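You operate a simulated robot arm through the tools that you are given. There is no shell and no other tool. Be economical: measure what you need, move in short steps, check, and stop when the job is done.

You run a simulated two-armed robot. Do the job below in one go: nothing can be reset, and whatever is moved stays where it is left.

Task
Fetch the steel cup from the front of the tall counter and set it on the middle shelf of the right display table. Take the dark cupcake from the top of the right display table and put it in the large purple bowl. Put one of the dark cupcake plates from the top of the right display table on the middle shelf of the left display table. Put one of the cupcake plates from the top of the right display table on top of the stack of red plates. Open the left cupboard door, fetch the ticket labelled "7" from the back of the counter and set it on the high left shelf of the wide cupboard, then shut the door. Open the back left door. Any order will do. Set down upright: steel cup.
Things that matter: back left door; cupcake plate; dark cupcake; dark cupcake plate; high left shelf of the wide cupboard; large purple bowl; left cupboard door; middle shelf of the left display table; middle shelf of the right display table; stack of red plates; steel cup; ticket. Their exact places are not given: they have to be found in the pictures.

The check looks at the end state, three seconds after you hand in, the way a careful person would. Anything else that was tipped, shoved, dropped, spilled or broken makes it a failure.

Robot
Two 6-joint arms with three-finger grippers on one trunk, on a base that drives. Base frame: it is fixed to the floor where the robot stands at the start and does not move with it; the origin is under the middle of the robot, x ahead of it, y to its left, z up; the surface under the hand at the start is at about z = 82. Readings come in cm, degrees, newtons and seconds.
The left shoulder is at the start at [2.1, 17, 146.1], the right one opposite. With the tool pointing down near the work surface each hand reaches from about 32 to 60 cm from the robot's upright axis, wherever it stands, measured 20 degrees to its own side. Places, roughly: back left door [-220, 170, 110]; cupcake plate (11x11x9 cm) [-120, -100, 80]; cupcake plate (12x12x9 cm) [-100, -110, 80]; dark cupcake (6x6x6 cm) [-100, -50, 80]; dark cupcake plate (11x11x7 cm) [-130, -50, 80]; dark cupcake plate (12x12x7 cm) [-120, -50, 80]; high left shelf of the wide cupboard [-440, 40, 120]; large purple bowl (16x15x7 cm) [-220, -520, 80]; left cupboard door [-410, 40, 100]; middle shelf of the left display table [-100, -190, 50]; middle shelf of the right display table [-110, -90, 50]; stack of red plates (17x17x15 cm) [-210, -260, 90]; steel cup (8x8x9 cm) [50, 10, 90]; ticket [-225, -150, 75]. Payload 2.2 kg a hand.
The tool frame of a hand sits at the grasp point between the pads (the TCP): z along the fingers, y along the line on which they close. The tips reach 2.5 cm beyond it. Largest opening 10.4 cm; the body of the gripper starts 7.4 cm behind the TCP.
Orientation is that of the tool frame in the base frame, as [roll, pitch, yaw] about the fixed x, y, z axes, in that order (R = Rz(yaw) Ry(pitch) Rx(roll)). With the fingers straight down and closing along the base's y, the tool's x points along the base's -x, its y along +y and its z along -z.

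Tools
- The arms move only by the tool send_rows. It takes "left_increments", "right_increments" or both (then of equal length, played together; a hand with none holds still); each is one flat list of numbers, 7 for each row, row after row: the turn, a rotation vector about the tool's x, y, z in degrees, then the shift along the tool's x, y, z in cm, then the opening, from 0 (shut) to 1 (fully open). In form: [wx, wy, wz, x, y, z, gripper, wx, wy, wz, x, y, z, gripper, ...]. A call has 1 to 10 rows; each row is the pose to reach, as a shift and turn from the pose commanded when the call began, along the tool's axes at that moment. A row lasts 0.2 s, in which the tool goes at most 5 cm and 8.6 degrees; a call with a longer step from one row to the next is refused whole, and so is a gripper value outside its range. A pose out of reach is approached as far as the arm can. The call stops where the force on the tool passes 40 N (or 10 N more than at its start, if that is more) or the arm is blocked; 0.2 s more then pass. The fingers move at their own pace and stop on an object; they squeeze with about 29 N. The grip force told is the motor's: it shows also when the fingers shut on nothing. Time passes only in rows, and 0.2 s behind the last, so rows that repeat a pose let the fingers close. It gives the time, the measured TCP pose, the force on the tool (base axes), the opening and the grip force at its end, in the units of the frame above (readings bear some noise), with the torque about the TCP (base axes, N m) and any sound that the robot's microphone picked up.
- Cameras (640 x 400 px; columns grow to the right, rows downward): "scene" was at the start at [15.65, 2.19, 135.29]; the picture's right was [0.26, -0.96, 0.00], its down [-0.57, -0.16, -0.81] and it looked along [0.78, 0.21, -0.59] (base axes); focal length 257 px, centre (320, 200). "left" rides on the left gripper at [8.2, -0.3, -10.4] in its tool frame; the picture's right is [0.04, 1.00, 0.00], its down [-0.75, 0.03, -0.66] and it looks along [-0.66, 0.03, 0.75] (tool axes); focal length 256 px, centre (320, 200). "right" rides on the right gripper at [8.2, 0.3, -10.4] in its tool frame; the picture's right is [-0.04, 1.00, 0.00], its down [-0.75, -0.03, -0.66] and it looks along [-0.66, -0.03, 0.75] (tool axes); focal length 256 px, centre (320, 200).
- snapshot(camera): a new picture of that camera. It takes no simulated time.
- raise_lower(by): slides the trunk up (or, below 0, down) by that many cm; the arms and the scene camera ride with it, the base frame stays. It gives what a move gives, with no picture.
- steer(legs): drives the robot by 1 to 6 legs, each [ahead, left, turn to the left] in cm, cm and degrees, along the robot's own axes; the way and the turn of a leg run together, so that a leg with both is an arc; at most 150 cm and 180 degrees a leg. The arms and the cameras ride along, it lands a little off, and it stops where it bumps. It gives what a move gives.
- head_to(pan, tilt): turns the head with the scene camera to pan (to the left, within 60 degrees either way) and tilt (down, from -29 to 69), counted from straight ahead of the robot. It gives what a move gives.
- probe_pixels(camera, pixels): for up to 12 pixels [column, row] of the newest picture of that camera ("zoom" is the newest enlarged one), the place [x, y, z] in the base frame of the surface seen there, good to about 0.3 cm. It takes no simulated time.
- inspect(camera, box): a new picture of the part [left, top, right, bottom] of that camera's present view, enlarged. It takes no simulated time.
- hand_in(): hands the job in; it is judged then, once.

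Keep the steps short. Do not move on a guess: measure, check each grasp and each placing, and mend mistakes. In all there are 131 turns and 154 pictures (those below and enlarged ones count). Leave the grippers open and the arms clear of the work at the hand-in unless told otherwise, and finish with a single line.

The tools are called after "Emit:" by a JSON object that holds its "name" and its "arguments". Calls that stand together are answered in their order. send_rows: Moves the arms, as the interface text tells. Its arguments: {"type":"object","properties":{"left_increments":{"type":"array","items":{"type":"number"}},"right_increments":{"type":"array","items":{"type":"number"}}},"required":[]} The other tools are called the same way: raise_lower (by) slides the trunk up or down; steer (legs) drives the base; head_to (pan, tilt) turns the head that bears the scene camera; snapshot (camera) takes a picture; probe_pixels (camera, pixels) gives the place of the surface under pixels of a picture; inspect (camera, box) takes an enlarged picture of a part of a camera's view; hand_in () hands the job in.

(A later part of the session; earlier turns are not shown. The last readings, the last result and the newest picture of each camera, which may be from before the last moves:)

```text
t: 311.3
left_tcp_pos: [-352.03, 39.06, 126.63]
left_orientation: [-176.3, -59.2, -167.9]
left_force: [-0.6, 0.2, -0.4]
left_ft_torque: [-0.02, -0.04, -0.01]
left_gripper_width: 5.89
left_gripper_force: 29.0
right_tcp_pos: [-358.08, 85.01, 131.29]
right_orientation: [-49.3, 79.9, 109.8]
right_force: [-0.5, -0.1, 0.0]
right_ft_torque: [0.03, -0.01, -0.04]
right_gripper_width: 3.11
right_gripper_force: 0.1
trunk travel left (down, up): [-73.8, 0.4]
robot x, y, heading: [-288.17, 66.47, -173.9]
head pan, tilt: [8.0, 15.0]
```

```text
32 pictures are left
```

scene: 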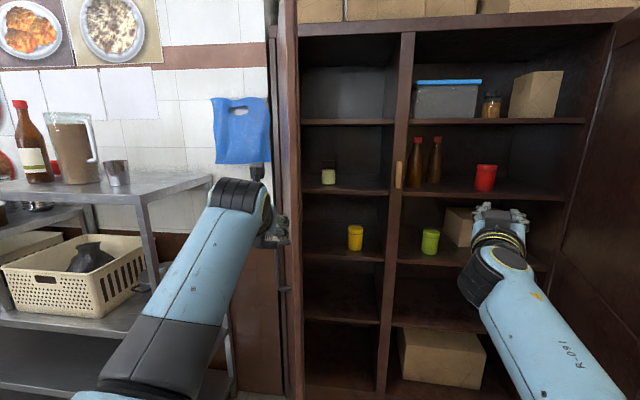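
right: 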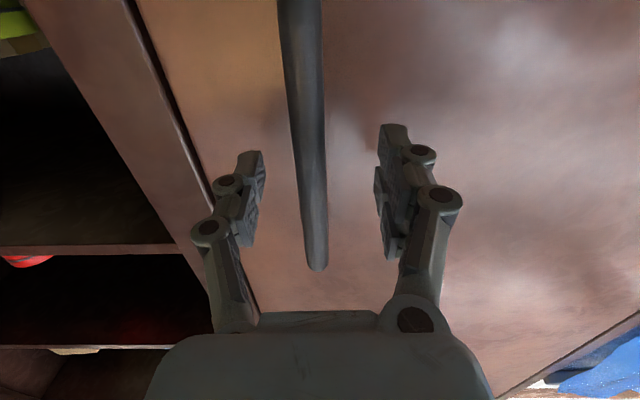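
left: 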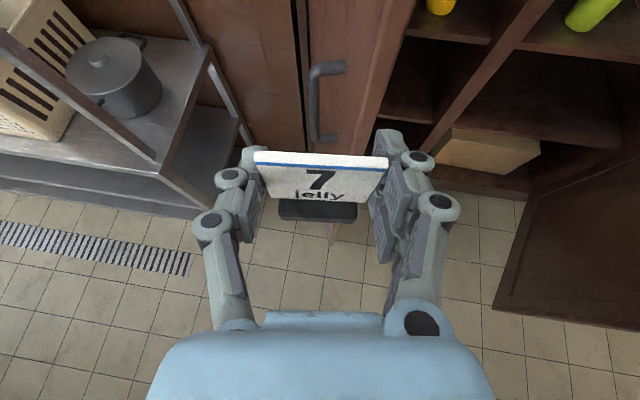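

The compartment is visible. Measuring the shelf at (345,190), the one above, the jar, and the door edge.

Emit:
{"name": "probe_pixels", "arguments": {"camera": "scene", "pixels": [[345, 193], [345, 183], [375, 187], [328, 180], [345, 122], [345, 252], [298, 190], [280, 150], [395, 190], [310, 192], [360, 180], [290, 60]]}}

Emit:
{"name": "inspect", "arguments": {"camera": "scene", "box": [260, 100, 420, 260]}}

```text
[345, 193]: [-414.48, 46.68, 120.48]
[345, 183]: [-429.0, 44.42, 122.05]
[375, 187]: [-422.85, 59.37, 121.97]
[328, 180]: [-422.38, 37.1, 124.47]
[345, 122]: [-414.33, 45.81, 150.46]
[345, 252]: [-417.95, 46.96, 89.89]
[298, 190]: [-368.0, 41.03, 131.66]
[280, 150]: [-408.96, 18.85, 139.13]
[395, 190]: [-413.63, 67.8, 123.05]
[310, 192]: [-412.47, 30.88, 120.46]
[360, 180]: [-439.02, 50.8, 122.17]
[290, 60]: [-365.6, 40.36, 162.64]
```

```text
2.50 times, centred on (340, 180) of scene
```

zoom: 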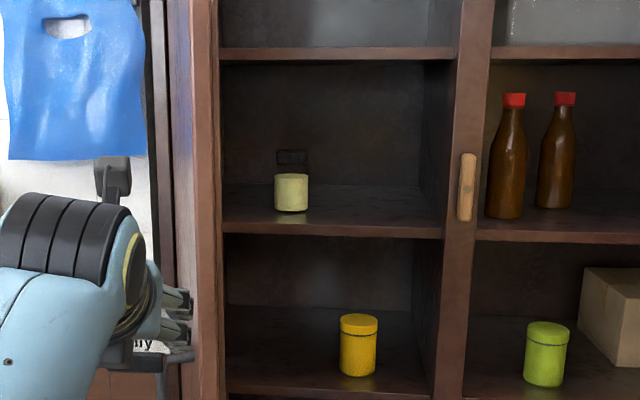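

The shelf surface is z≈122, front edge x≈-414; a jar stands at y≈37 and the shelf above is at 150. The door's free edge is at (-368,41), so the ticket goes at about y=53. I'll first tuck the right hand down and back.

Emit:
{"name": "send_rows", "arguments": {"right_increments": [0, 8, 0, 2.5, 0, -2.8, 0.5, 0, 16, 0, 5, 0, -5.6, 0.5, 0, 24, 0, 7.5, 0, -8.4, 0.5, 0, 32, 0, 10, 0, -11.2, 0.5, 0, 40, 0, 12.5, 0, -14, 0.5, 0, 48, 0, 15, 0, -16.8, 0.5, 0, 56, 0, 17.5, 0, -19.6, 0.5, 0, 64, 0, 20, 0, -22, 0.5, 0, 72, 0, 22, 0, -24, 0.5]}}

Emit:
{"name": "steer", "arguments": {"legs": [[0, -18, 0]]}}

Emit:
{"name": "snapshot", "arguments": {"camera": "scene"}}

```text
t: 312.2
left_tcp_pos: [-351.88, 39.11, 126.6]
left_orientation: [-176.2, -59.2, -167.8]
left_force: [-0.3, 0.5, -0.9]
left_ft_torque: [0.02, -0.02, 0.0]
left_gripper_width: 5.89
left_gripper_force: 29.0
right_tcp_pos: [-355.15, 88.87, 132.56]
right_orientation: [-121.5, 78.0, 32.6]
right_force: [0.0, -0.3, -0.1]
right_ft_torque: [0.02, -0.02, 0.05]
right_gripper_width: 5.19
right_gripper_force: 0.0
trunk travel left (down, up): [-73.8, 0.4]
robot x, y, heading: [-288.58, 66.16, -173.8]
head pan, tilt: [8.0, 15.0]
stopped in row 4 (right hand): the arm was blocked; the commanded pose is now the measured one
```

```text
t: 313.7
left_tcp_pos: [-354.02, 57.02, 126.58]
left_orientation: [-176.1, -59.3, -168.1]
left_force: [-0.4, -0.3, -0.9]
left_ft_torque: [-0.01, 0.01, 0.02]
left_gripper_width: 5.9
left_gripper_force: 28.5
right_tcp_pos: [-357.09, 106.64, 132.61]
right_orientation: [-121.9, 78.2, 32.2]
right_force: [1.7, 0.5, -0.5]
right_ft_torque: [-0.02, 0.0, 0.0]
right_gripper_width: 5.2
right_gripper_force: 0.0
trunk travel left (down, up): [-73.8, 0.4]
robot x, y, heading: [-290.49, 84.33, -174.0]
head pan, tilt: [8.0, 15.0]
```

```text
30 pictures are left
```

scene: 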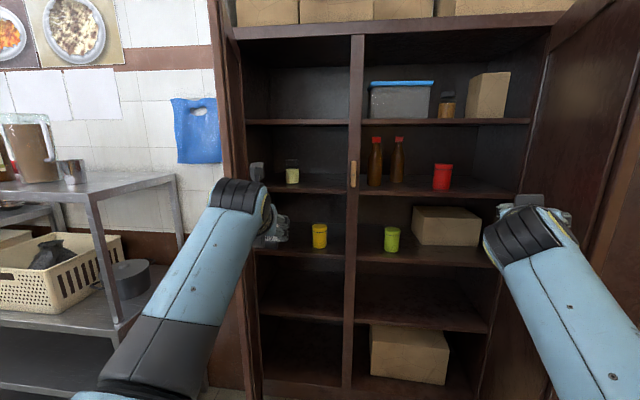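

The right arm can't fold at this height. I'll lower and straighten it first, then untilt and pull it back.

Emit:
{"name": "send_rows", "arguments": {"right_increments": [-5.3, 0, 0, 4.6, 0.8, 0.5, 0.5, -10.6, 0, 0, 9.1, 1.6, 1, 0.5, -16, 0, 0, 13.7, 2.5, 1.5, 0.5, -21.3, 0, 0, 18.3, 3.3, 2, 0.5, -26.6, 0, 0, 22.8, 4.1, 2.5, 0.5, -32, 0, 0, 27.4, 5, 3, 0.5]}}

Emit:
{"name": "send_rows", "arguments": {"right_increments": [0, 8, 0, 0, 0, -2.2, 0.5, 0, 16, 0, 0, 0, -4.4, 0.5, 0, 24, 0, 0, 0, -6.6, 0.5, 0, 32, 0, 0, 0, -8.8, 0.5, 0, 40, 0, 0, 0, -11, 0.5, 0, 48, 0, 0, 0, -13.2, 0.5, 0, 56, 0, 0, 0, -15.4, 0.5, 0, 64, 0, 0, 0, -17.6, 0.5, 0, 72, 0, 0, 0, -19.8, 0.5, 0, 80, 0, 0, 0, -22, 0.5]}}

Emit:
{"name": "snapshot", "arguments": {"camera": "scene"}}

```text
t: 315.1
left_tcp_pos: [-354.0, 56.92, 126.63]
left_orientation: [-176.2, -59.2, -168.0]
left_force: [0.8, -0.1, -0.9]
left_ft_torque: [0.02, 0.01, 0.03]
left_gripper_width: 5.9
left_gripper_force: 29.2
right_tcp_pos: [-356.67, 106.9, 105.51]
right_orientation: [-158.4, 74.1, 25.4]
right_force: [0.2, 0.2, -0.7]
right_ft_torque: [0.01, -0.02, -0.02]
right_gripper_width: 5.18
right_gripper_force: 0.0
right hand out of reach, approached as far as the arm can: row 6
trunk travel left (down, up): [-73.8, 0.4]
robot x, y, heading: [-290.24, 83.82, -173.6]
head pan, tilt: [8.0, 15.0]
```

```text
t: 317.3
left_tcp_pos: [-354.09, 56.88, 126.53]
left_orientation: [-176.2, -59.2, -168.0]
left_force: [0.5, -0.2, -0.7]
left_ft_torque: [0.01, 0.02, 0.02]
left_gripper_width: 5.89
left_gripper_force: 29.0
right_tcp_pos: [-335.47, 108.64, 108.66]
right_orientation: [-174.7, -0.9, 6.5]
right_force: [-0.1, -0.7, 0.4]
right_ft_torque: [0.02, -0.01, -0.02]
right_gripper_width: 5.22
right_gripper_force: 0.1
right hand out of reach, approached as far as the arm can: row 1, 2, 3
trunk travel left (down, up): [-73.8, 0.4]
robot x, y, heading: [-290.29, 84.28, -173.8]
head pan, tilt: [8.0, 15.0]
```

```text
29 pictures are left
```

scene: 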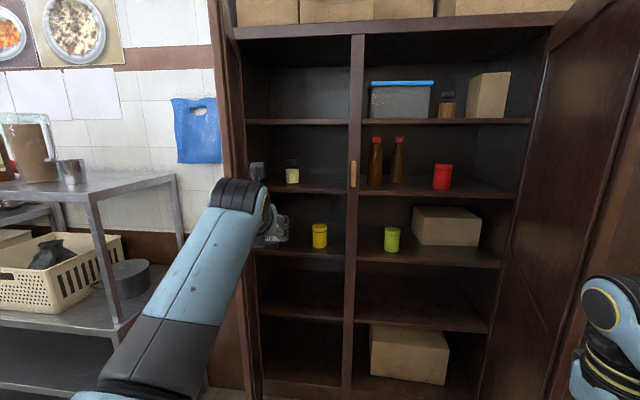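

The right hand is tucked. I'll move it a bit inward, extend and raise the left hand, and drive in partway.

Emit:
{"name": "send_rows", "arguments": {"left_increments": [0, 0, 0, 2.7, 0, 3.1, 0.4, 0, 0, 0, 5.5, 0, 6.1, 0.4, 0, 0, 0, 8.2, 0, 9.2, 0.4], "right_increments": [0, 0, 0, 0, 3, 0, 0.5, 0, 0, 0, 0, 6, 0, 0.5, 0, 0, 0, 0, 9, 0, 0.5]}}

Emit:
{"name": "steer", "arguments": {"legs": [[30, -3.3, 0]]}}

Emit:
{"name": "snapshot", "arguments": {"camera": "left"}}

```text
t: 318.1
left_tcp_pos: [-365.94, 53.72, 128.76]
left_orientation: [-176.4, -59.1, -167.9]
left_force: [0.0, 0.3, -1.4]
left_ft_torque: [0.04, -0.01, -0.03]
left_gripper_width: 5.88
left_gripper_force: 28.8
right_tcp_pos: [-334.58, 99.75, 107.78]
right_orientation: [-174.4, -0.7, 6.3]
right_force: [0.7, -0.5, 0.0]
right_ft_torque: [0.0, -0.03, 0.02]
right_gripper_width: 5.21
right_gripper_force: 0.0
trunk travel left (down, up): [-73.8, 0.4]
robot x, y, heading: [-290.58, 83.93, -173.6]
head pan, tilt: [8.0, 15.0]
```

```text
t: 320.1
left_tcp_pos: [-395.32, 54.06, 128.82]
left_orientation: [-176.1, -59.2, -168.0]
left_force: [0.2, -0.1, 0.0]
left_ft_torque: [-0.03, -0.02, 0.03]
left_gripper_width: 5.93
left_gripper_force: 29.2
right_tcp_pos: [-364.05, 99.83, 107.76]
right_orientation: [-174.6, -0.8, 6.3]
right_force: [-0.3, 0.6, -0.6]
right_ft_torque: [-0.02, -0.01, -0.01]
right_gripper_width: 5.21
right_gripper_force: 0.1
trunk travel left (down, up): [-73.8, 0.4]
robot x, y, heading: [-319.97, 84.19, -173.7]
head pan, tilt: [8.0, 15.0]
```

```text
28 pictures are left
```

left: 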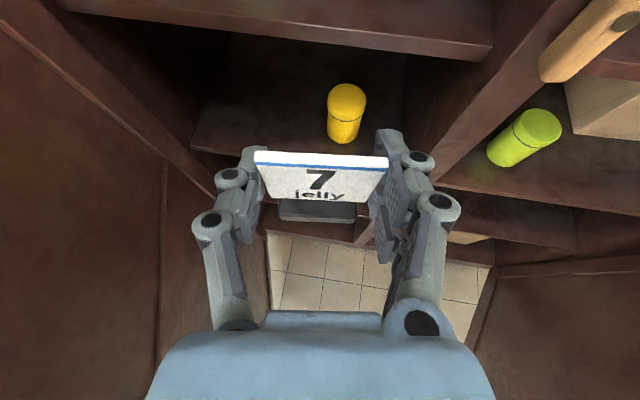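

Clear on both sides. Driving in the remaining 26 cm.

Emit:
{"name": "steer", "arguments": {"legs": [[26, -1.5, 0]]}}

Emit:
{"name": "snapshot", "arguments": {"camera": "left"}}

Emit:
{"name": "snapshot", "arguments": {"camera": "scene"}}

```text
t: 322.0
left_tcp_pos: [-421.07, 52.45, 128.85]
left_orientation: [-176.3, -59.2, -167.9]
left_force: [0.3, -0.7, 0.0]
left_ft_torque: [0.03, -0.01, 0.0]
left_gripper_width: 5.9
left_gripper_force: 29.3
right_tcp_pos: [-389.95, 98.56, 107.62]
right_orientation: [-174.5, -0.8, 6.4]
right_force: [0.3, 0.2, -0.6]
right_ft_torque: [-0.01, 0.0, 0.01]
right_gripper_width: 5.19
right_gripper_force: 0.0
trunk travel left (down, up): [-73.8, 0.4]
robot x, y, heading: [-345.67, 82.92, -173.6]
head pan, tilt: [8.0, 15.0]
```

```text
27 pictures are left
```

left: 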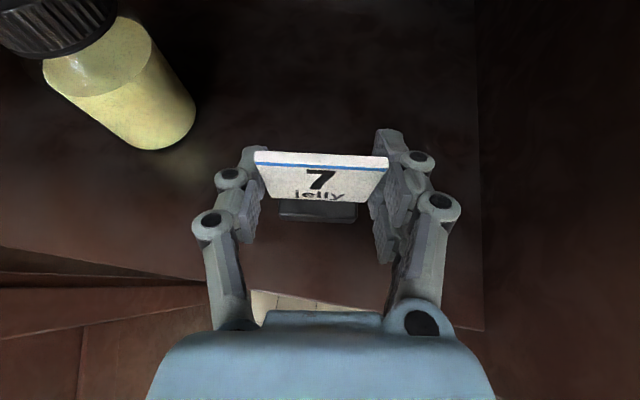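

```text
26 pictures are left
```

scene: 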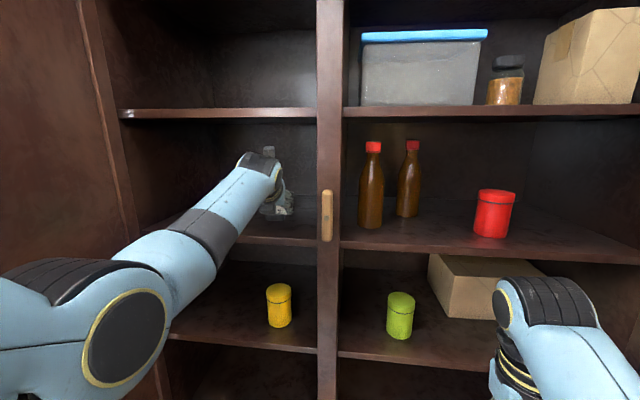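

The ticket is over the shelf, about 2.2 cm up, clear of the jar. Lowering gently while watching the force.

Emit:
{"name": "raise_lower", "arguments": {"by": -1.5}}

Emit:
{"name": "raise_lower", "arguments": {"by": -0.5}}

Emit:
{"name": "raise_lower", "arguments": {"by": -0.4}}

```text
t: 322.6
left_tcp_pos: [-421.17, 52.48, 127.25]
left_orientation: [-176.2, -59.2, -167.9]
left_force: [0.2, -1.2, -0.1]
left_ft_torque: [-0.02, 0.02, -0.02]
left_gripper_width: 5.89
left_gripper_force: 29.4
right_tcp_pos: [-389.99, 98.53, 106.32]
right_orientation: [-174.4, -0.7, 6.5]
right_force: [0.4, 0.0, -0.4]
right_ft_torque: [-0.01, -0.03, -0.02]
right_gripper_width: 5.18
right_gripper_force: 0.0
trunk travel left (down, up): [-72.3, 1.9]
robot x, y, heading: [-345.57, 83.13, -173.7]
head pan, tilt: [8.0, 15.0]
```

```text
t: 323.1
left_tcp_pos: [-421.14, 52.56, 126.78]
left_orientation: [-176.1, -59.1, -167.9]
left_force: [0.2, 0.6, -1.3]
left_ft_torque: [0.0, -0.01, -0.01]
left_gripper_width: 5.87
left_gripper_force: 28.9
right_tcp_pos: [-389.94, 98.47, 105.72]
right_orientation: [-174.5, -0.8, 6.4]
right_force: [-0.8, 0.2, 0.5]
right_ft_torque: [-0.03, -0.04, -0.01]
right_gripper_width: 5.19
right_gripper_force: 0.0
trunk travel left (down, up): [-71.8, 2.4]
robot x, y, heading: [-345.6, 82.71, -173.5]
head pan, tilt: [8.0, 15.0]
```

```text
t: 323.7
left_tcp_pos: [-421.03, 52.51, 126.5]
left_orientation: [-176.1, -59.1, -167.9]
left_force: [-0.6, -0.2, 0.8]
left_ft_torque: [0.03, 0.01, -0.02]
left_gripper_width: 5.89
left_gripper_force: 29.5
right_tcp_pos: [-389.99, 98.53, 105.28]
right_orientation: [-174.5, -0.7, 6.4]
right_force: [0.0, -0.2, 1.0]
right_ft_torque: [0.0, -0.01, 0.0]
right_gripper_width: 5.2
right_gripper_force: 0.1
trunk travel left (down, up): [-71.4, 2.8]
robot x, y, heading: [-345.61, 83.03, -173.3]
head pan, tilt: [8.0, 15.0]
```

Emit:
{"name": "raise_lower", "arguments": {"by": -0.3}}

Emit:
{"name": "raise_lower", "arguments": {"by": -0.2}}

Emit:
{"name": "snapshot", "arguments": {"camera": "left"}}

```text
t: 324.2
left_tcp_pos: [-421.1, 52.43, 126.41]
left_orientation: [-176.3, -59.5, -167.7]
left_force: [-2.0, -1.7, 10.6]
left_ft_torque: [0.23, 0.06, 0.06]
left_gripper_width: 5.91
left_gripper_force: 28.6
right_tcp_pos: [-389.87, 98.53, 105.1]
right_orientation: [-174.5, -0.6, 6.3]
right_force: [-0.3, -0.1, 0.8]
right_ft_torque: [0.02, 0.02, 0.01]
right_gripper_width: 5.2
right_gripper_force: 0.0
trunk travel left (down, up): [-71.1, 3.1]
robot x, y, heading: [-345.55, 82.55, -173.5]
head pan, tilt: [8.0, 15.0]
```

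```text
t: 324.7
left_tcp_pos: [-420.95, 52.59, 126.38]
left_orientation: [-176.3, -59.6, -167.9]
left_force: [-3.8, -3.0, 19.4]
left_ft_torque: [0.37, 0.1, 0.03]
left_gripper_width: 5.93
left_gripper_force: 29.3
right_tcp_pos: [-389.75, 98.52, 104.99]
right_orientation: [-174.6, -0.7, 6.4]
right_force: [0.5, 0.2, -0.4]
right_ft_torque: [0.01, 0.0, 0.0]
right_gripper_width: 5.19
right_gripper_force: 0.0
trunk travel left (down, up): [-70.9, 3.3]
robot x, y, heading: [-345.76, 82.89, -173.7]
head pan, tilt: [8.0, 15.0]
```

```text
25 pictures are left
```

left: 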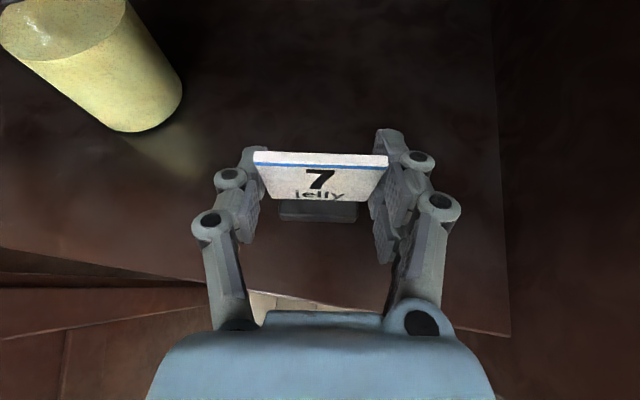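

Contact. Release, ease up 1 cm, and check it stands.

Emit:
{"name": "send_rows", "arguments": {"left_increments": [0, 0, 0, 0, 0, 0, 0.62, 0, 0, 0, 0, 0, 0, 0.7, 0, 0, 0, 0, 0, 0, 0.76]}}

Emit:
{"name": "raise_lower", "arguments": {"by": 1.5}}

Emit:
{"name": "snapshot", "arguments": {"camera": "left"}}

```text
t: 325.5
left_tcp_pos: [-421.12, 52.54, 125.77]
left_orientation: [-176.3, -59.2, -167.8]
left_force: [-1.0, -0.5, -1.0]
left_ft_torque: [-0.01, -0.06, 0.03]
left_gripper_width: 7.9
left_gripper_force: 0.1
right_tcp_pos: [-390.05, 98.49, 104.82]
right_orientation: [-174.4, -0.7, 6.4]
right_force: [0.4, -0.4, 0.8]
right_ft_torque: [0.02, 0.0, 0.0]
right_gripper_width: 5.19
right_gripper_force: 0.0
trunk travel left (down, up): [-70.9, 3.3]
robot x, y, heading: [-345.73, 82.77, -173.5]
head pan, tilt: [8.0, 15.0]
```

```text
t: 326.1
left_tcp_pos: [-421.1, 52.43, 127.41]
left_orientation: [-176.2, -59.3, -167.9]
left_force: [-0.2, 1.4, 0.1]
left_ft_torque: [-0.03, -0.02, 0.0]
left_gripper_width: 7.93
left_gripper_force: 0.0
right_tcp_pos: [-389.95, 98.56, 106.36]
right_orientation: [-174.5, -0.7, 6.5]
right_force: [0.1, -0.6, -0.1]
right_ft_torque: [-0.02, 0.01, -0.01]
right_gripper_width: 5.22
right_gripper_force: 0.0
trunk travel left (down, up): [-72.4, 1.8]
robot x, y, heading: [-345.98, 83.29, -173.6]
head pan, tilt: [8.0, 15.0]
```

```text
24 pictures are left
```

left: 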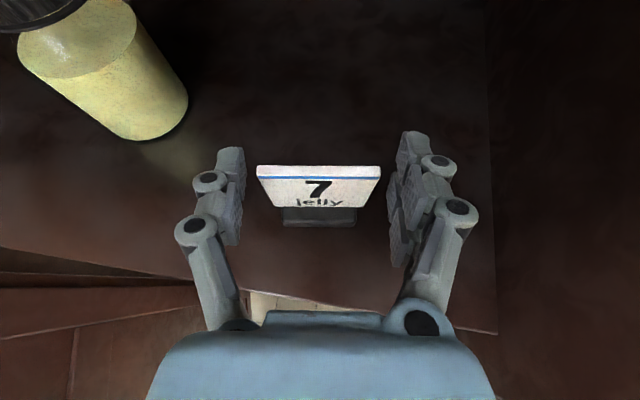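

The ticket stands on the shelf. I'll back out along the same path, then move the closed left hand to the outer (left) side of the door.

Emit:
{"name": "steer", "arguments": {"legs": [[-26, 1.5, 0], [-39, 0, 0]]}}

Emit:
{"name": "send_rows", "arguments": {"left_increments": [0, 0, 0, 0, 0, 0, 0.3, 0, 0, 0, 0, 0, 0, 0, 0, 0, 0, 0, 0, 0, 0]}}

Emit:
{"name": "steer", "arguments": {"legs": [[0, 37, 0]]}}

Emit:
{"name": "snapshot", "arguments": {"camera": "scene"}}

```text
t: 330.0
left_tcp_pos: [-357.28, 58.88, 127.42]
left_orientation: [-176.1, -59.2, -168.9]
left_force: [0.5, -1.1, 0.6]
left_ft_torque: [0.03, 0.02, 0.03]
left_gripper_width: 7.89
left_gripper_force: 0.0
right_tcp_pos: [-325.33, 104.5, 106.19]
right_orientation: [-174.5, -0.7, 5.4]
right_force: [0.5, 0.4, 0.2]
right_ft_torque: [0.0, 0.01, 0.0]
right_gripper_width: 5.18
right_gripper_force: 0.0
trunk travel left (down, up): [-72.4, 1.8]
robot x, y, heading: [-281.31, 88.01, -174.9]
head pan, tilt: [8.0, 15.0]
```

```text
t: 330.8
left_tcp_pos: [-357.37, 58.99, 127.45]
left_orientation: [-176.2, -59.2, -168.8]
left_force: [-0.6, -0.2, 0.8]
left_ft_torque: [-0.01, 0.04, 0.01]
left_gripper_width: 0.01
left_gripper_force: 17.8
right_tcp_pos: [-325.3, 104.32, 106.35]
right_orientation: [-174.5, -0.8, 5.4]
right_force: [-0.5, 0.3, 0.8]
right_ft_torque: [0.01, -0.02, -0.02]
right_gripper_width: 5.21
right_gripper_force: 0.0
trunk travel left (down, up): [-72.4, 1.8]
robot x, y, heading: [-281.07, 87.85, -174.9]
head pan, tilt: [8.0, 15.0]
```

```text
t: 333.2
left_tcp_pos: [-353.89, 21.57, 127.46]
left_orientation: [-176.3, -59.1, -169.0]
left_force: [-0.9, -0.4, 0.7]
left_ft_torque: [0.0, -0.04, -0.03]
left_gripper_width: 0.0
left_gripper_force: 28.6
right_tcp_pos: [-321.89, 67.06, 106.41]
right_orientation: [-174.5, -0.9, 5.3]
right_force: [-0.1, -0.1, -0.1]
right_ft_torque: [-0.02, -0.01, -0.02]
right_gripper_width: 5.21
right_gripper_force: 0.0
trunk travel left (down, up): [-72.4, 1.8]
robot x, y, heading: [-278.01, 50.61, -174.8]
head pan, tilt: [8.0, 15.0]
```

```text
23 pictures are left
```

scene: 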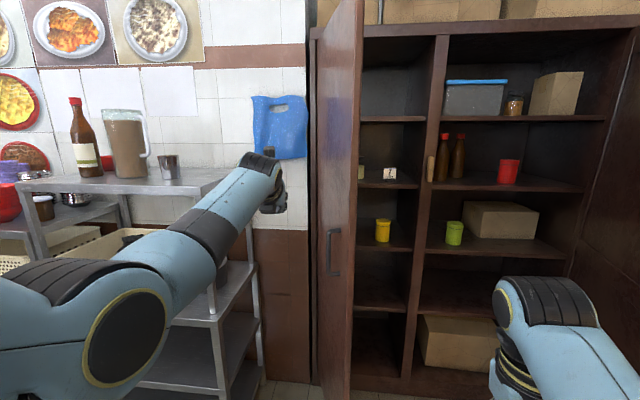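

The ticket is visible on the shelf. Before moving forward I'll check that the left elbow and forearm clear the rack.

Emit:
{"name": "probe_pixels", "arguments": {"camera": "scene", "pixels": [[60, 265], [100, 260], [150, 245], [205, 215], [60, 340], [125, 335], [195, 180], [225, 188], [355, 180], [330, 240], [270, 200]]}}

```text
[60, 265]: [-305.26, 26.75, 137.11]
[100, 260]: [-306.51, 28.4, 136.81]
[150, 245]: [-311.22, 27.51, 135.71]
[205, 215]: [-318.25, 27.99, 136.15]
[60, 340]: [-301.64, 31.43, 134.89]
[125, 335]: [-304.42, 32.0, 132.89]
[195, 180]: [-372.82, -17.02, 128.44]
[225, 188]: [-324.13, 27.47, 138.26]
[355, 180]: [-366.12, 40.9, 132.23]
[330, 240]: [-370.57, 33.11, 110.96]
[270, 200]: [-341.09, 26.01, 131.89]
```

The arm clears the rack. Moving beside the door, then sweeping right and forward to push it shut.

Emit:
{"name": "steer", "arguments": {"legs": [[23, 0, 0], [2, -12, 0], [7, -11, 0]]}}

Emit:
{"name": "snapshot", "arguments": {"camera": "scene"}}

```text
t: 336.7
left_tcp_pos: [-388.21, 42.08, 127.52]
left_orientation: [-176.2, -59.2, -169.4]
left_force: [-0.2, 0.2, 0.2]
left_ft_torque: [-0.04, 0.0, 0.03]
left_gripper_width: 0.02
left_gripper_force: 28.2
right_tcp_pos: [-355.71, 87.08, 106.24]
right_orientation: [-174.5, -0.8, 4.9]
right_force: [-0.2, -0.2, -0.2]
right_ft_torque: [0.02, -0.05, 0.01]
right_gripper_width: 5.2
right_gripper_force: 0.1
trunk travel left (down, up): [-72.4, 1.8]
robot x, y, heading: [-311.69, 70.05, -175.1]
head pan, tilt: [8.0, 15.0]
```

```text
22 pictures are left
```

scene: 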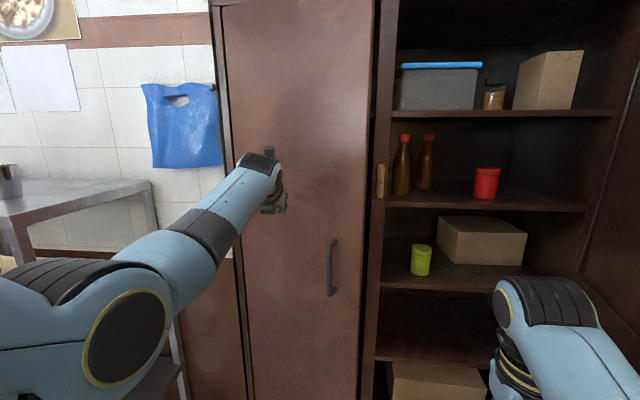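

The door has swung nearly shut. Pushing straight on to close it fully.

Emit:
{"name": "steer", "arguments": {"legs": [[17, -1.5, 0]]}}

Emit:
{"name": "steer", "arguments": {"legs": [[3, 0, 0]]}}

Emit:
{"name": "snapshot", "arguments": {"camera": "scene"}}

```text
t: 338.2
left_tcp_pos: [-405.39, 41.77, 127.35]
left_orientation: [-176.2, -59.3, -169.2]
left_force: [0.4, 0.4, -0.4]
left_ft_torque: [-0.01, -0.02, 0.01]
left_gripper_width: 0.0
left_gripper_force: 28.4
right_tcp_pos: [-372.97, 87.12, 106.26]
right_orientation: [-174.4, -0.8, 5.1]
right_force: [-1.0, 0.1, 0.1]
right_ft_torque: [-0.02, -0.01, 0.02]
right_gripper_width: 5.21
right_gripper_force: 0.1
trunk travel left (down, up): [-72.4, 1.8]
robot x, y, heading: [-329.65, 70.25, -174.9]
head pan, tilt: [8.0, 15.0]
```

```text
t: 339.1
left_tcp_pos: [-407.04, 41.76, 127.87]
left_orientation: [-176.5, -59.1, -168.6]
left_force: [18.6, 2.8, 5.3]
left_ft_torque: [-0.03, 0.28, -0.1]
left_gripper_width: 0.0
left_gripper_force: 28.2
right_tcp_pos: [-375.17, 86.86, 106.47]
right_orientation: [-174.6, -0.6, 5.1]
right_force: [0.6, -0.5, -0.1]
right_ft_torque: [0.02, 0.0, 0.01]
right_gripper_width: 5.17
right_gripper_force: 0.1
trunk travel left (down, up): [-72.4, 1.8]
robot x, y, heading: [-331.46, 70.47, -174.9]
head pan, tilt: [8.0, 15.0]
stopped in leg 1: the force on the tool passed its limit at 114 N (the readings are from after the stop); the commanded pose is now the measured one
```

```text
21 pictures are left
```

scene: 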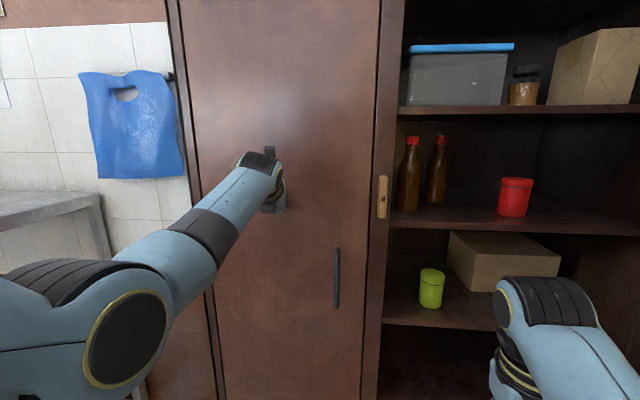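

Firm contact; the door looks flush. Verifying with a measurement, then backing away.

Emit:
{"name": "probe_pixels", "arguments": {"camera": "scene", "pixels": [[368, 150], [390, 150], [200, 150], [330, 200], [337, 280]]}}

Emit:
{"name": "steer", "arguments": {"legs": [[-45, 0, 0]]}}

Emit:
{"name": "head_to", "arguments": {"pan": 0, "tilt": 15}}

Emit:
{"name": "snapshot", "arguments": {"camera": "scene"}}

```text
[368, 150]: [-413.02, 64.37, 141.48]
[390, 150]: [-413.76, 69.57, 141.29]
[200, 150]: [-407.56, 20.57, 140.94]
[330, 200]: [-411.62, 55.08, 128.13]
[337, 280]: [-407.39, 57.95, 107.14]
```

```text
t: 341.8
left_tcp_pos: [-361.39, 45.57, 127.45]
left_orientation: [-176.4, -58.9, -168.7]
left_force: [0.3, -0.2, 0.2]
left_ft_torque: [0.01, -0.03, 0.01]
left_gripper_width: 0.0
left_gripper_force: 28.0
right_tcp_pos: [-329.73, 90.83, 106.4]
right_orientation: [-174.5, -0.6, 5.3]
right_force: [0.0, -0.1, 0.8]
right_ft_torque: [-0.02, 0.01, -0.01]
right_gripper_width: 5.21
right_gripper_force: 0.0
trunk travel left (down, up): [-72.4, 1.8]
robot x, y, heading: [-285.65, 73.99, -174.8]
head pan, tilt: [8.0, 15.0]
```

```text
t: 342.5
left_tcp_pos: [-361.68, 45.52, 127.48]
left_orientation: [-176.5, -58.9, -168.7]
left_force: [0.4, -0.4, -0.5]
left_ft_torque: [-0.02, -0.01, 0.0]
left_gripper_width: 0.0
left_gripper_force: 28.6
right_tcp_pos: [-329.64, 90.88, 106.41]
right_orientation: [-174.4, -0.7, 5.3]
right_force: [0.5, -1.1, 0.7]
right_ft_torque: [-0.01, 0.0, 0.0]
right_gripper_width: 5.22
right_gripper_force: 0.0
trunk travel left (down, up): [-72.4, 1.8]
robot x, y, heading: [-286.07, 74.21, -174.5]
head pan, tilt: [0.0, 15.0]
```

```text
20 pictures are left
```

scene: 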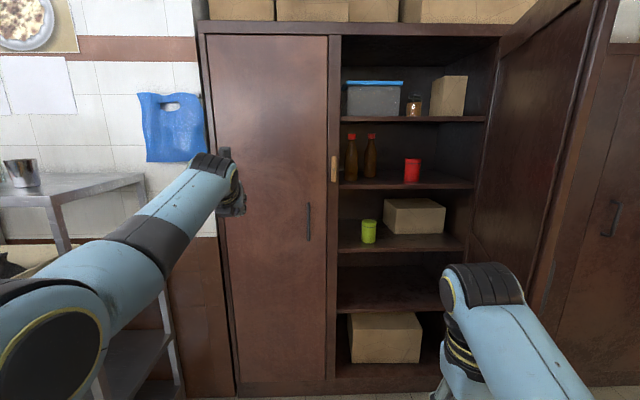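

The left cupboard door is flush again, at its original coordinates. Last is the back left door near (-220,170). I'll turn around via the open side and look.

Emit:
{"name": "steer", "arguments": {"legs": [[15, 8, 0], [0, 0, 150], [0, 0, 25]]}}

Emit:
{"name": "head_to", "arguments": {"pan": 45, "tilt": 15}}

Emit:
{"name": "snapshot", "arguments": {"camera": "scene"}}

```text
t: 351.5
left_tcp_pos: [-222.82, 89.42, 127.4]
left_orientation: [-176.5, -58.9, 8.6]
left_force: [0.2, 0.7, 1.2]
left_ft_torque: [-0.02, 0.01, 0.0]
left_gripper_width: 0.01
left_gripper_force: 28.9
right_tcp_pos: [-257.07, 45.9, 106.46]
right_orientation: [-174.6, -0.7, -177.6]
right_force: [-0.1, 0.8, 0.0]
right_ft_torque: [-0.02, 0.02, -0.02]
right_gripper_width: 5.19
right_gripper_force: 0.1
trunk travel left (down, up): [-72.4, 1.8]
robot x, y, heading: [-300.11, 64.89, 2.5]
head pan, tilt: [0.0, 15.0]
```

```text
t: 352.6
left_tcp_pos: [-222.91, 89.42, 127.43]
left_orientation: [-176.5, -59.0, 8.4]
left_force: [0.2, -0.9, -0.2]
left_ft_torque: [0.03, 0.03, -0.01]
left_gripper_width: 0.0
left_gripper_force: 27.8
right_tcp_pos: [-257.11, 46.0, 106.31]
right_orientation: [-174.6, -0.7, -177.7]
right_force: [-0.2, -0.5, -0.5]
right_ft_torque: [-0.03, -0.03, -0.02]
right_gripper_width: 5.19
right_gripper_force: 0.0
trunk travel left (down, up): [-72.4, 1.8]
robot x, y, heading: [-300.07, 64.67, 2.5]
head pan, tilt: [45.0, 15.0]
```

```text
19 pictures are left
```

scene: 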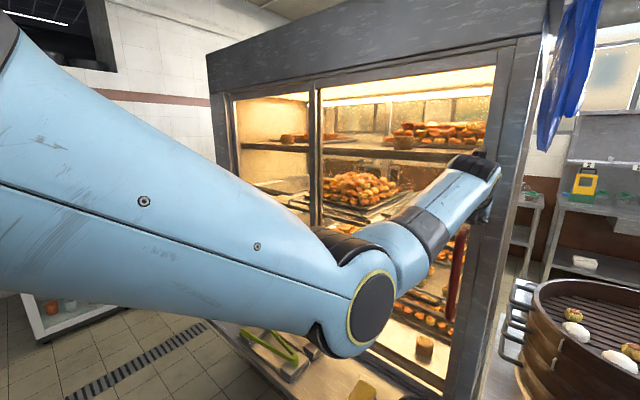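

The heated display case is here, with two doors on this side. The left arm blocks the view, so I'll stow it and back off a little.

Emit:
{"name": "steer", "arguments": {"legs": [[-20, -10, 0]]}}

Emit:
{"name": "send_rows", "arguments": {"left_increments": [0, -7, 0, -2.5, 0, 0, 1, 0, -14, 0, -5, 0, 0, 1, 0, -21, 0, -8, 0, -1, 1, 0, -28, 0, -11, 0, -2, 1, 0, -35, 0, -14, 0, -4, 1, 0, -42, 0, -17, 0, -6, 1, 0, -49, 0, -20, 0, -8, 1, 0, -56, 0, -22, 0, -10, 1]}}

Emit:
{"name": "snapshot", "arguments": {"camera": "scene"}}

```text
t: 354.4
left_tcp_pos: [-242.43, 78.0, 127.48]
left_orientation: [-176.5, -58.9, 8.2]
left_force: [-0.6, -0.4, 0.4]
left_ft_torque: [0.01, 0.0, 0.0]
left_gripper_width: 0.0
left_gripper_force: 28.2
right_tcp_pos: [-276.78, 34.65, 106.43]
right_orientation: [-174.6, -0.7, -177.9]
right_force: [0.0, -0.1, 0.0]
right_ft_torque: [0.03, -0.01, 0.03]
right_gripper_width: 5.18
right_gripper_force: 0.0
trunk travel left (down, up): [-72.4, 1.8]
robot x, y, heading: [-320.18, 53.8, 2.1]
head pan, tilt: [45.0, 15.0]
```

```text
t: 356.1
left_tcp_pos: [-262.04, 74.56, 113.75]
left_orientation: [-178.1, -2.8, 11.0]
left_force: [-0.1, 0.1, -0.4]
left_ft_torque: [-0.02, -0.01, 0.04]
left_gripper_width: 10.41
left_gripper_force: 0.0
right_tcp_pos: [-276.79, 34.58, 106.3]
right_orientation: [-174.5, -0.7, -177.9]
right_force: [0.2, -0.9, -0.3]
right_ft_torque: [-0.02, 0.0, -0.02]
right_gripper_width: 5.2
right_gripper_force: 0.1
trunk travel left (down, up): [-72.4, 1.8]
robot x, y, heading: [-320.09, 53.43, 2.0]
head pan, tilt: [45.0, 15.0]
```

```text
18 pictures are left
```

scene: 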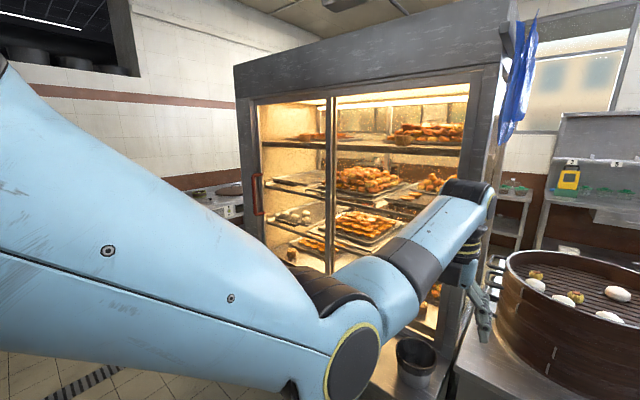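

The left door's red handle is at (257,195), at its outer edge. I'll measure the door and zoom in.

Emit:
{"name": "probe_pixels", "arguments": {"camera": "scene", "pixels": [[257, 176], [257, 195], [258, 213], [246, 150], [252, 230], [331, 130], [332, 230], [325, 150], [470, 100], [480, 150], [225, 195], [250, 110]]}}

Emit:
{"name": "inspect", "arguments": {"camera": "scene", "box": [230, 80, 390, 280]}}

```text
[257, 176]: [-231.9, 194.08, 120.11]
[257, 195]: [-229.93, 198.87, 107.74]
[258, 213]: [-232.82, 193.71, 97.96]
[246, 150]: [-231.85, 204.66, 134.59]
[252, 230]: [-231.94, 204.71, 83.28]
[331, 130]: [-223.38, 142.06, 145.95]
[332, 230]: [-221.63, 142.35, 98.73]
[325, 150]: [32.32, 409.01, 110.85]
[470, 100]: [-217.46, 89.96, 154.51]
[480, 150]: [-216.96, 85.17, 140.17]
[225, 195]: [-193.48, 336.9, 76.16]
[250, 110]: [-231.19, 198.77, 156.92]
```

```text
2.00 times, centred on (310, 180) of scene
```

zoom: 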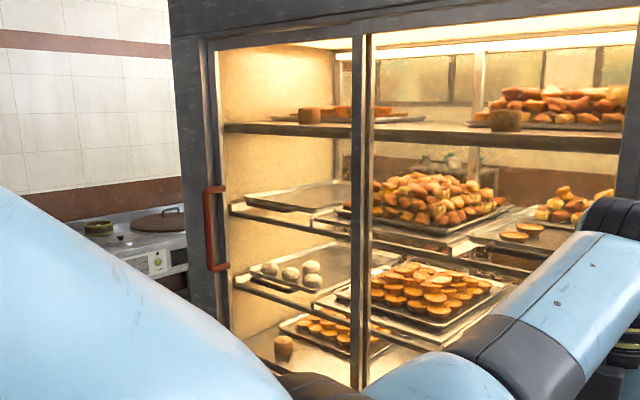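

The door spans y≈143–201 with its handle at y≈194 (z 97–120), so it's probably hinged at the middle post. I'll prepare the right hand horizontal at handle height and drive over in front of it.

Emit:
{"name": "raise_lower", "arguments": {"by": -21}}

Emit:
{"name": "send_rows", "arguments": {"right_increments": [-5.5, 0, 0, 0, 1, 0, 0.6]}}

Emit:
{"name": "send_rows", "arguments": {"right_increments": [0, -8.5, 0, -2.5, 1, -2.3, 0.6, 0, -17, 0, -5, 2, -4.6, 0.6, 0, -25.5, 0, -7.5, 3, -6.9, 0.6, 0, -34, 0, -10, 4, -9.2, 0.6, 0, -42.5, 0, -12.5, 5, -11.5, 0.6, 0, -51, 0, -15, 6, -13.8, 0.6, 0, -59.5, 0, -17.5, 7, -16.1, 0.6, 0, -68, 0, -20, 8, -18.4, 0.6, 0, -76.5, 0, -22.5, 9, -20.7, 0.6, 0, -85, 0, -25, 10, -23, 0.6]}}

Emit:
{"name": "steer", "arguments": {"legs": [[0, 130, 0], [0, 0, 5]]}}

Emit:
{"name": "head_to", "arguments": {"pan": 0, "tilt": 20}}

Emit:
{"name": "snapshot", "arguments": {"camera": "scene"}}

```text
t: 358.4
left_tcp_pos: [-262.06, 74.72, 92.72]
left_orientation: [-178.2, -3.0, 11.1]
left_force: [-0.5, -0.6, 0.6]
left_ft_torque: [0.02, 0.0, -0.04]
left_gripper_width: 10.39
left_gripper_force: 0.1
right_tcp_pos: [-276.93, 34.57, 85.32]
right_orientation: [-174.3, -0.8, -177.9]
right_force: [0.3, 0.4, -0.3]
right_ft_torque: [0.02, 0.0, -0.04]
right_gripper_width: 5.19
right_gripper_force: 0.0
trunk travel left (down, up): [-51.4, 22.8]
robot x, y, heading: [-319.62, 54.04, 2.1]
head pan, tilt: [45.0, 15.0]
```

```text
t: 358.8
left_tcp_pos: [-262.02, 74.61, 92.91]
left_orientation: [-178.3, -2.8, 11.0]
left_force: [-0.3, 0.8, 0.1]
left_ft_torque: [0.02, 0.01, 0.04]
left_gripper_width: 10.43
left_gripper_force: 0.1
right_tcp_pos: [-276.86, 35.7, 85.35]
right_orientation: [179.9, -0.6, -177.9]
right_force: [0.0, -0.9, -0.4]
right_ft_torque: [-0.01, 0.01, 0.04]
right_gripper_width: 6.24
right_gripper_force: 0.0
trunk travel left (down, up): [-51.4, 22.8]
robot x, y, heading: [-319.7, 53.64, 2.0]
head pan, tilt: [45.0, 15.0]
```

```text
t: 359.9
left_tcp_pos: [-262.1, 74.67, 92.69]
left_orientation: [-178.1, -2.9, 11.2]
left_force: [-0.3, -1.0, -0.1]
left_ft_torque: [-0.01, 0.01, 0.02]
left_gripper_width: 10.4
left_gripper_force: 0.1
right_tcp_pos: [-266.06, 33.0, 94.17]
right_orientation: [-169.0, 34.8, -173.1]
right_force: [-0.4, 0.5, 0.7]
right_ft_torque: [0.0, 0.02, -0.02]
right_gripper_width: 6.22
right_gripper_force: 0.2
trunk travel left (down, up): [-51.4, 22.8]
robot x, y, heading: [-319.89, 53.73, 2.2]
head pan, tilt: [45.0, 15.0]
stopped in row 5 (right hand): the arm was blocked; the commanded pose is now the measured one
```

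```text
t: 366.8
left_tcp_pos: [-269.51, 206.75, 92.78]
left_orientation: [-178.2, -2.9, 16.6]
left_force: [-0.1, 0.6, -0.1]
left_ft_torque: [-0.04, 0.01, 0.01]
left_gripper_width: 10.42
left_gripper_force: 0.1
right_tcp_pos: [-269.55, 164.97, 94.18]
right_orientation: [-169.0, 34.8, -167.6]
right_force: [-0.8, 0.8, 0.3]
right_ft_torque: [0.01, 0.02, 0.0]
right_gripper_width: 6.2
right_gripper_force: 0.1
trunk travel left (down, up): [-51.4, 22.8]
robot x, y, heading: [-325.06, 180.56, 7.7]
head pan, tilt: [45.0, 15.0]
```

```text
t: 367.9
left_tcp_pos: [-269.67, 206.8, 92.7]
left_orientation: [-178.2, -2.8, 16.7]
left_force: [-0.2, -0.2, -0.8]
left_ft_torque: [-0.02, -0.01, 0.0]
left_gripper_width: 10.41
left_gripper_force: 0.1
right_tcp_pos: [-269.47, 164.95, 94.17]
right_orientation: [-169.0, 34.8, -167.6]
right_force: [-0.4, 0.4, 0.8]
right_ft_torque: [0.03, 0.01, 0.01]
right_gripper_width: 6.26
right_gripper_force: 0.0
trunk travel left (down, up): [-51.4, 22.8]
robot x, y, heading: [-324.97, 180.24, 7.7]
head pan, tilt: [0.0, 20.0]
```

```text
16 pictures are left
```

scene: 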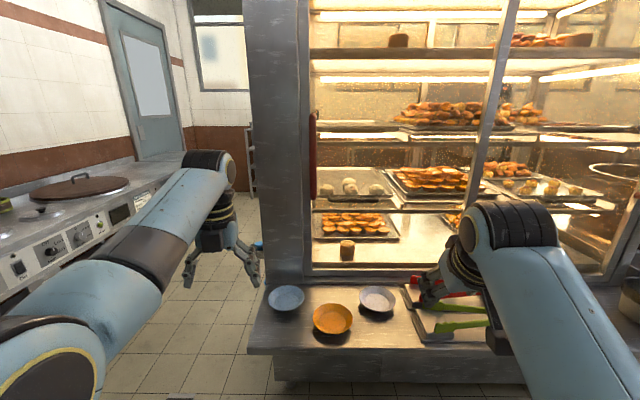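

The handle is at (313,155). There's a ledge with bowls and tongs in front. I'll measure, and finish tilting the right hand while raising it.

Emit:
{"name": "probe_pixels", "arguments": {"camera": "scene", "pixels": [[313, 112], [313, 125], [314, 150], [314, 180], [314, 194], [340, 345], [255, 345], [333, 310], [411, 290], [498, 60], [303, 240], [420, 272]]}}

Emit:
{"name": "send_rows", "arguments": {"right_increments": [0, -7.2, 0, -2.6, 0, -1.4, 0.6, 0, -14.4, 0, -5.2, 0, -2.8, 0.6, 0, -21.6, 0, -7.8, 0, -4.2, 0.6, 0, -28.8, 0, -10.4, 0, -5.2, 0.6, 0, -36, 0, -13, 0, -5.5, 0.6, 0, -43.2, 0, -15, 0, -5.7, 0.6, 0, -50.4, 0, -16.2, 0, -5.8, 0.6]}}

Emit:
{"name": "snapshot", "arguments": {"camera": "right"}}

```text
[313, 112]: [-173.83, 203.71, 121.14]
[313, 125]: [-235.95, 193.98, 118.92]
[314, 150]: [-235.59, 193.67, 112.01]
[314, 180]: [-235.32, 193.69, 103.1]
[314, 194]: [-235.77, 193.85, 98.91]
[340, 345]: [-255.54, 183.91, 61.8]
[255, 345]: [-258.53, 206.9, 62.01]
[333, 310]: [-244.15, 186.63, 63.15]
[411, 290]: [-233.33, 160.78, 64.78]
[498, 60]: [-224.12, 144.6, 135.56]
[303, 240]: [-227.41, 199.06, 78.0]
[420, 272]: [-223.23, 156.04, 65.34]
```

```text
t: 369.5
left_tcp_pos: [-269.56, 206.69, 92.77]
left_orientation: [-178.2, -3.0, 16.6]
left_force: [-0.4, -0.4, 0.1]
left_ft_torque: [0.02, -0.02, 0.01]
left_gripper_width: 10.4
left_gripper_force: 0.2
right_tcp_pos: [-259.98, 168.39, 108.07]
right_orientation: [-114.8, 80.2, -109.0]
right_force: [0.2, 0.4, 0.3]
right_ft_torque: [0.02, -0.01, 0.01]
right_gripper_width: 6.26
right_gripper_force: 0.1
trunk travel left (down, up): [-51.4, 22.8]
robot x, y, heading: [-324.87, 180.37, 7.8]
head pan, tilt: [0.0, 20.0]
```

```text
15 pictures are left
5 turns are left
```

right: 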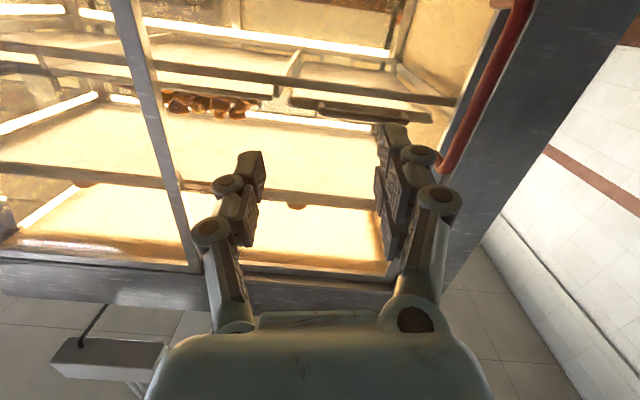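

The bar is at (-235.4,193.7), z 98–119. Turns are short, so I'll batch: tuck the left hand, line up, engage the bar, close, and test-pull 5 cm.

Emit:
{"name": "send_rows", "arguments": {"left_increments": [0, 0, 0, -4, 2.5, 0, 1, 0, 0, 0, -8, 5, 0, 1, 0, 0, 0, -11, 8, 0, 1], "right_increments": [0, 0, 0, 0, 0, 0, 0.8, 0, 0, 0, 0, 0, 0, 0.8, 0, 0, 0, 0, 0, 0, 0.8]}}

Emit:
{"name": "steer", "arguments": {"legs": [[0, 21.7, 0], [15, 0, 0]]}}

Emit:
{"name": "steer", "arguments": {"legs": [[13, 0, 0]]}}

Emit:
{"name": "snapshot", "arguments": {"camera": "right"}}

Emit:
{"name": "send_rows", "arguments": {"right_increments": [0, 0, 0, 0, 0, 0, 0.4, 0, 0, 0, 0, 0, 0, 0.05, 0, 0, 0, 0, 0, 0, 0.05, 0, 0, 0, 0, 0, 0, 0.05, 0, 0, 0, 0, 0, 0, 0.05]}}

Emit:
{"name": "steer", "arguments": {"legs": [[-5, -0.4, 0]]}}

Emit:
{"name": "snapshot", "arguments": {"camera": "scene"}}

Emit:
{"name": "snapshot", "arguments": {"camera": "right"}}

```text
t: 370.3
left_tcp_pos: [-276.87, 207.61, 92.39]
left_orientation: [-168.6, -7.1, 20.4]
left_force: [-0.6, -0.1, -0.5]
left_ft_torque: [0.04, 0.02, 0.03]
left_gripper_width: 10.42
left_gripper_force: 0.1
right_tcp_pos: [-259.97, 168.27, 107.82]
right_orientation: [-115.4, 80.1, -109.5]
right_force: [-0.5, 0.1, 0.1]
right_ft_torque: [0.02, -0.06, 0.01]
right_gripper_width: 8.34
right_gripper_force: 0.1
trunk travel left (down, up): [-51.4, 22.8]
robot x, y, heading: [-324.84, 180.19, 7.8]
head pan, tilt: [0.0, 20.0]
stopped in row 3 (left hand): the arm was blocked; the commanded pose is now the measured one
```

```text
t: 373.0
left_tcp_pos: [-264.32, 230.03, 92.33]
left_orientation: [-168.7, -7.0, 19.6]
left_force: [0.7, 0.0, 0.3]
left_ft_torque: [0.01, 0.04, 0.0]
left_gripper_width: 10.39
left_gripper_force: 0.0
right_tcp_pos: [-247.9, 190.56, 107.83]
right_orientation: [-116.1, 79.9, -110.9]
right_force: [0.0, -0.2, -0.3]
right_ft_torque: [0.03, -0.02, -0.03]
right_gripper_width: 8.3
right_gripper_force: 0.0
trunk travel left (down, up): [-51.4, 22.8]
robot x, y, heading: [-312.69, 203.51, 7.0]
head pan, tilt: [0.0, 20.0]
```

```text
t: 374.3
left_tcp_pos: [-251.15, 231.66, 92.27]
left_orientation: [-168.6, -7.0, 19.7]
left_force: [1.0, 1.1, 0.6]
left_ft_torque: [0.01, 0.05, 0.03]
left_gripper_width: 10.42
left_gripper_force: 0.2
right_tcp_pos: [-234.65, 192.22, 107.79]
right_orientation: [-116.1, 80.0, -110.9]
right_force: [1.6, 0.4, -0.6]
right_ft_torque: [0.01, -0.01, -0.01]
right_gripper_width: 8.33
right_gripper_force: 0.0
trunk travel left (down, up): [-51.4, 22.8]
robot x, y, heading: [-299.64, 204.79, 7.1]
head pan, tilt: [0.0, 20.0]
```

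```text
14 pictures are left
```

right: 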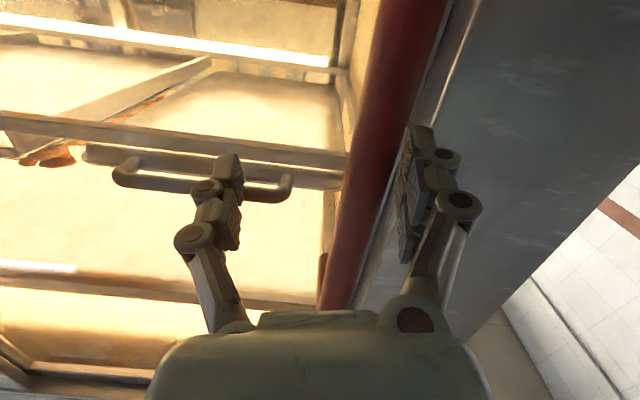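

```text
t: 375.5
left_tcp_pos: [-251.2, 231.58, 92.41]
left_orientation: [-168.7, -7.0, 19.8]
left_force: [-0.4, 0.0, 0.2]
left_ft_torque: [0.01, -0.01, -0.03]
left_gripper_width: 10.4
left_gripper_force: 0.0
right_tcp_pos: [-234.74, 192.19, 107.82]
right_orientation: [-116.3, 80.2, -111.2]
right_force: [7.3, -2.4, -0.2]
right_ft_torque: [2.27, 0.2, 0.07]
right_gripper_width: 2.08
right_gripper_force: 44.2
trunk travel left (down, up): [-51.4, 22.8]
robot x, y, heading: [-299.68, 204.86, 6.8]
head pan, tilt: [0.0, 20.0]
```

```text
t: 376.2
left_tcp_pos: [-251.72, 231.72, 92.2]
left_orientation: [-168.5, -6.9, 20.0]
left_force: [-0.2, 0.4, 0.7]
left_ft_torque: [-0.01, -0.04, 0.0]
left_gripper_width: 10.37
left_gripper_force: 0.0
right_tcp_pos: [-234.77, 192.43, 107.98]
right_orientation: [-116.8, 80.7, -111.4]
right_force: [25.5, 0.7, -7.3]
right_ft_torque: [1.95, -0.29, -0.05]
right_gripper_width: 2.02
right_gripper_force: 44.6
trunk travel left (down, up): [-51.4, 22.8]
robot x, y, heading: [-300.41, 204.71, 7.4]
head pan, tilt: [0.0, 20.0]
stopped in leg 1: the force on the tool passed its limit at 53 N (the readings are from after the stop); the commanded pose is now the measured one
```

```text
13 pictures are left
```

scene: 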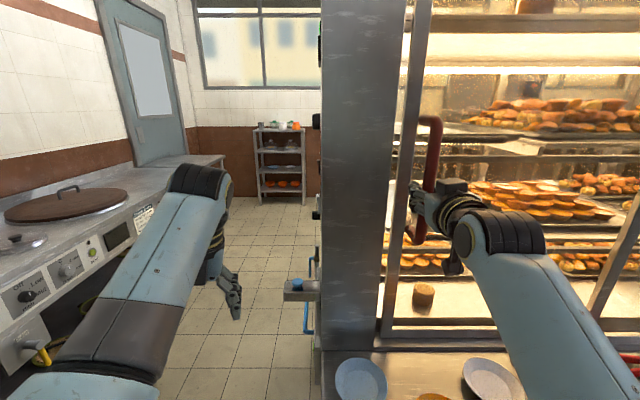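

```text
12 pictures are left
4 turns are left
```

right: 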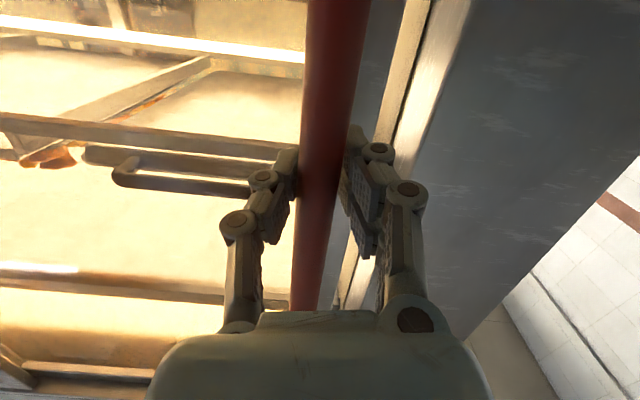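

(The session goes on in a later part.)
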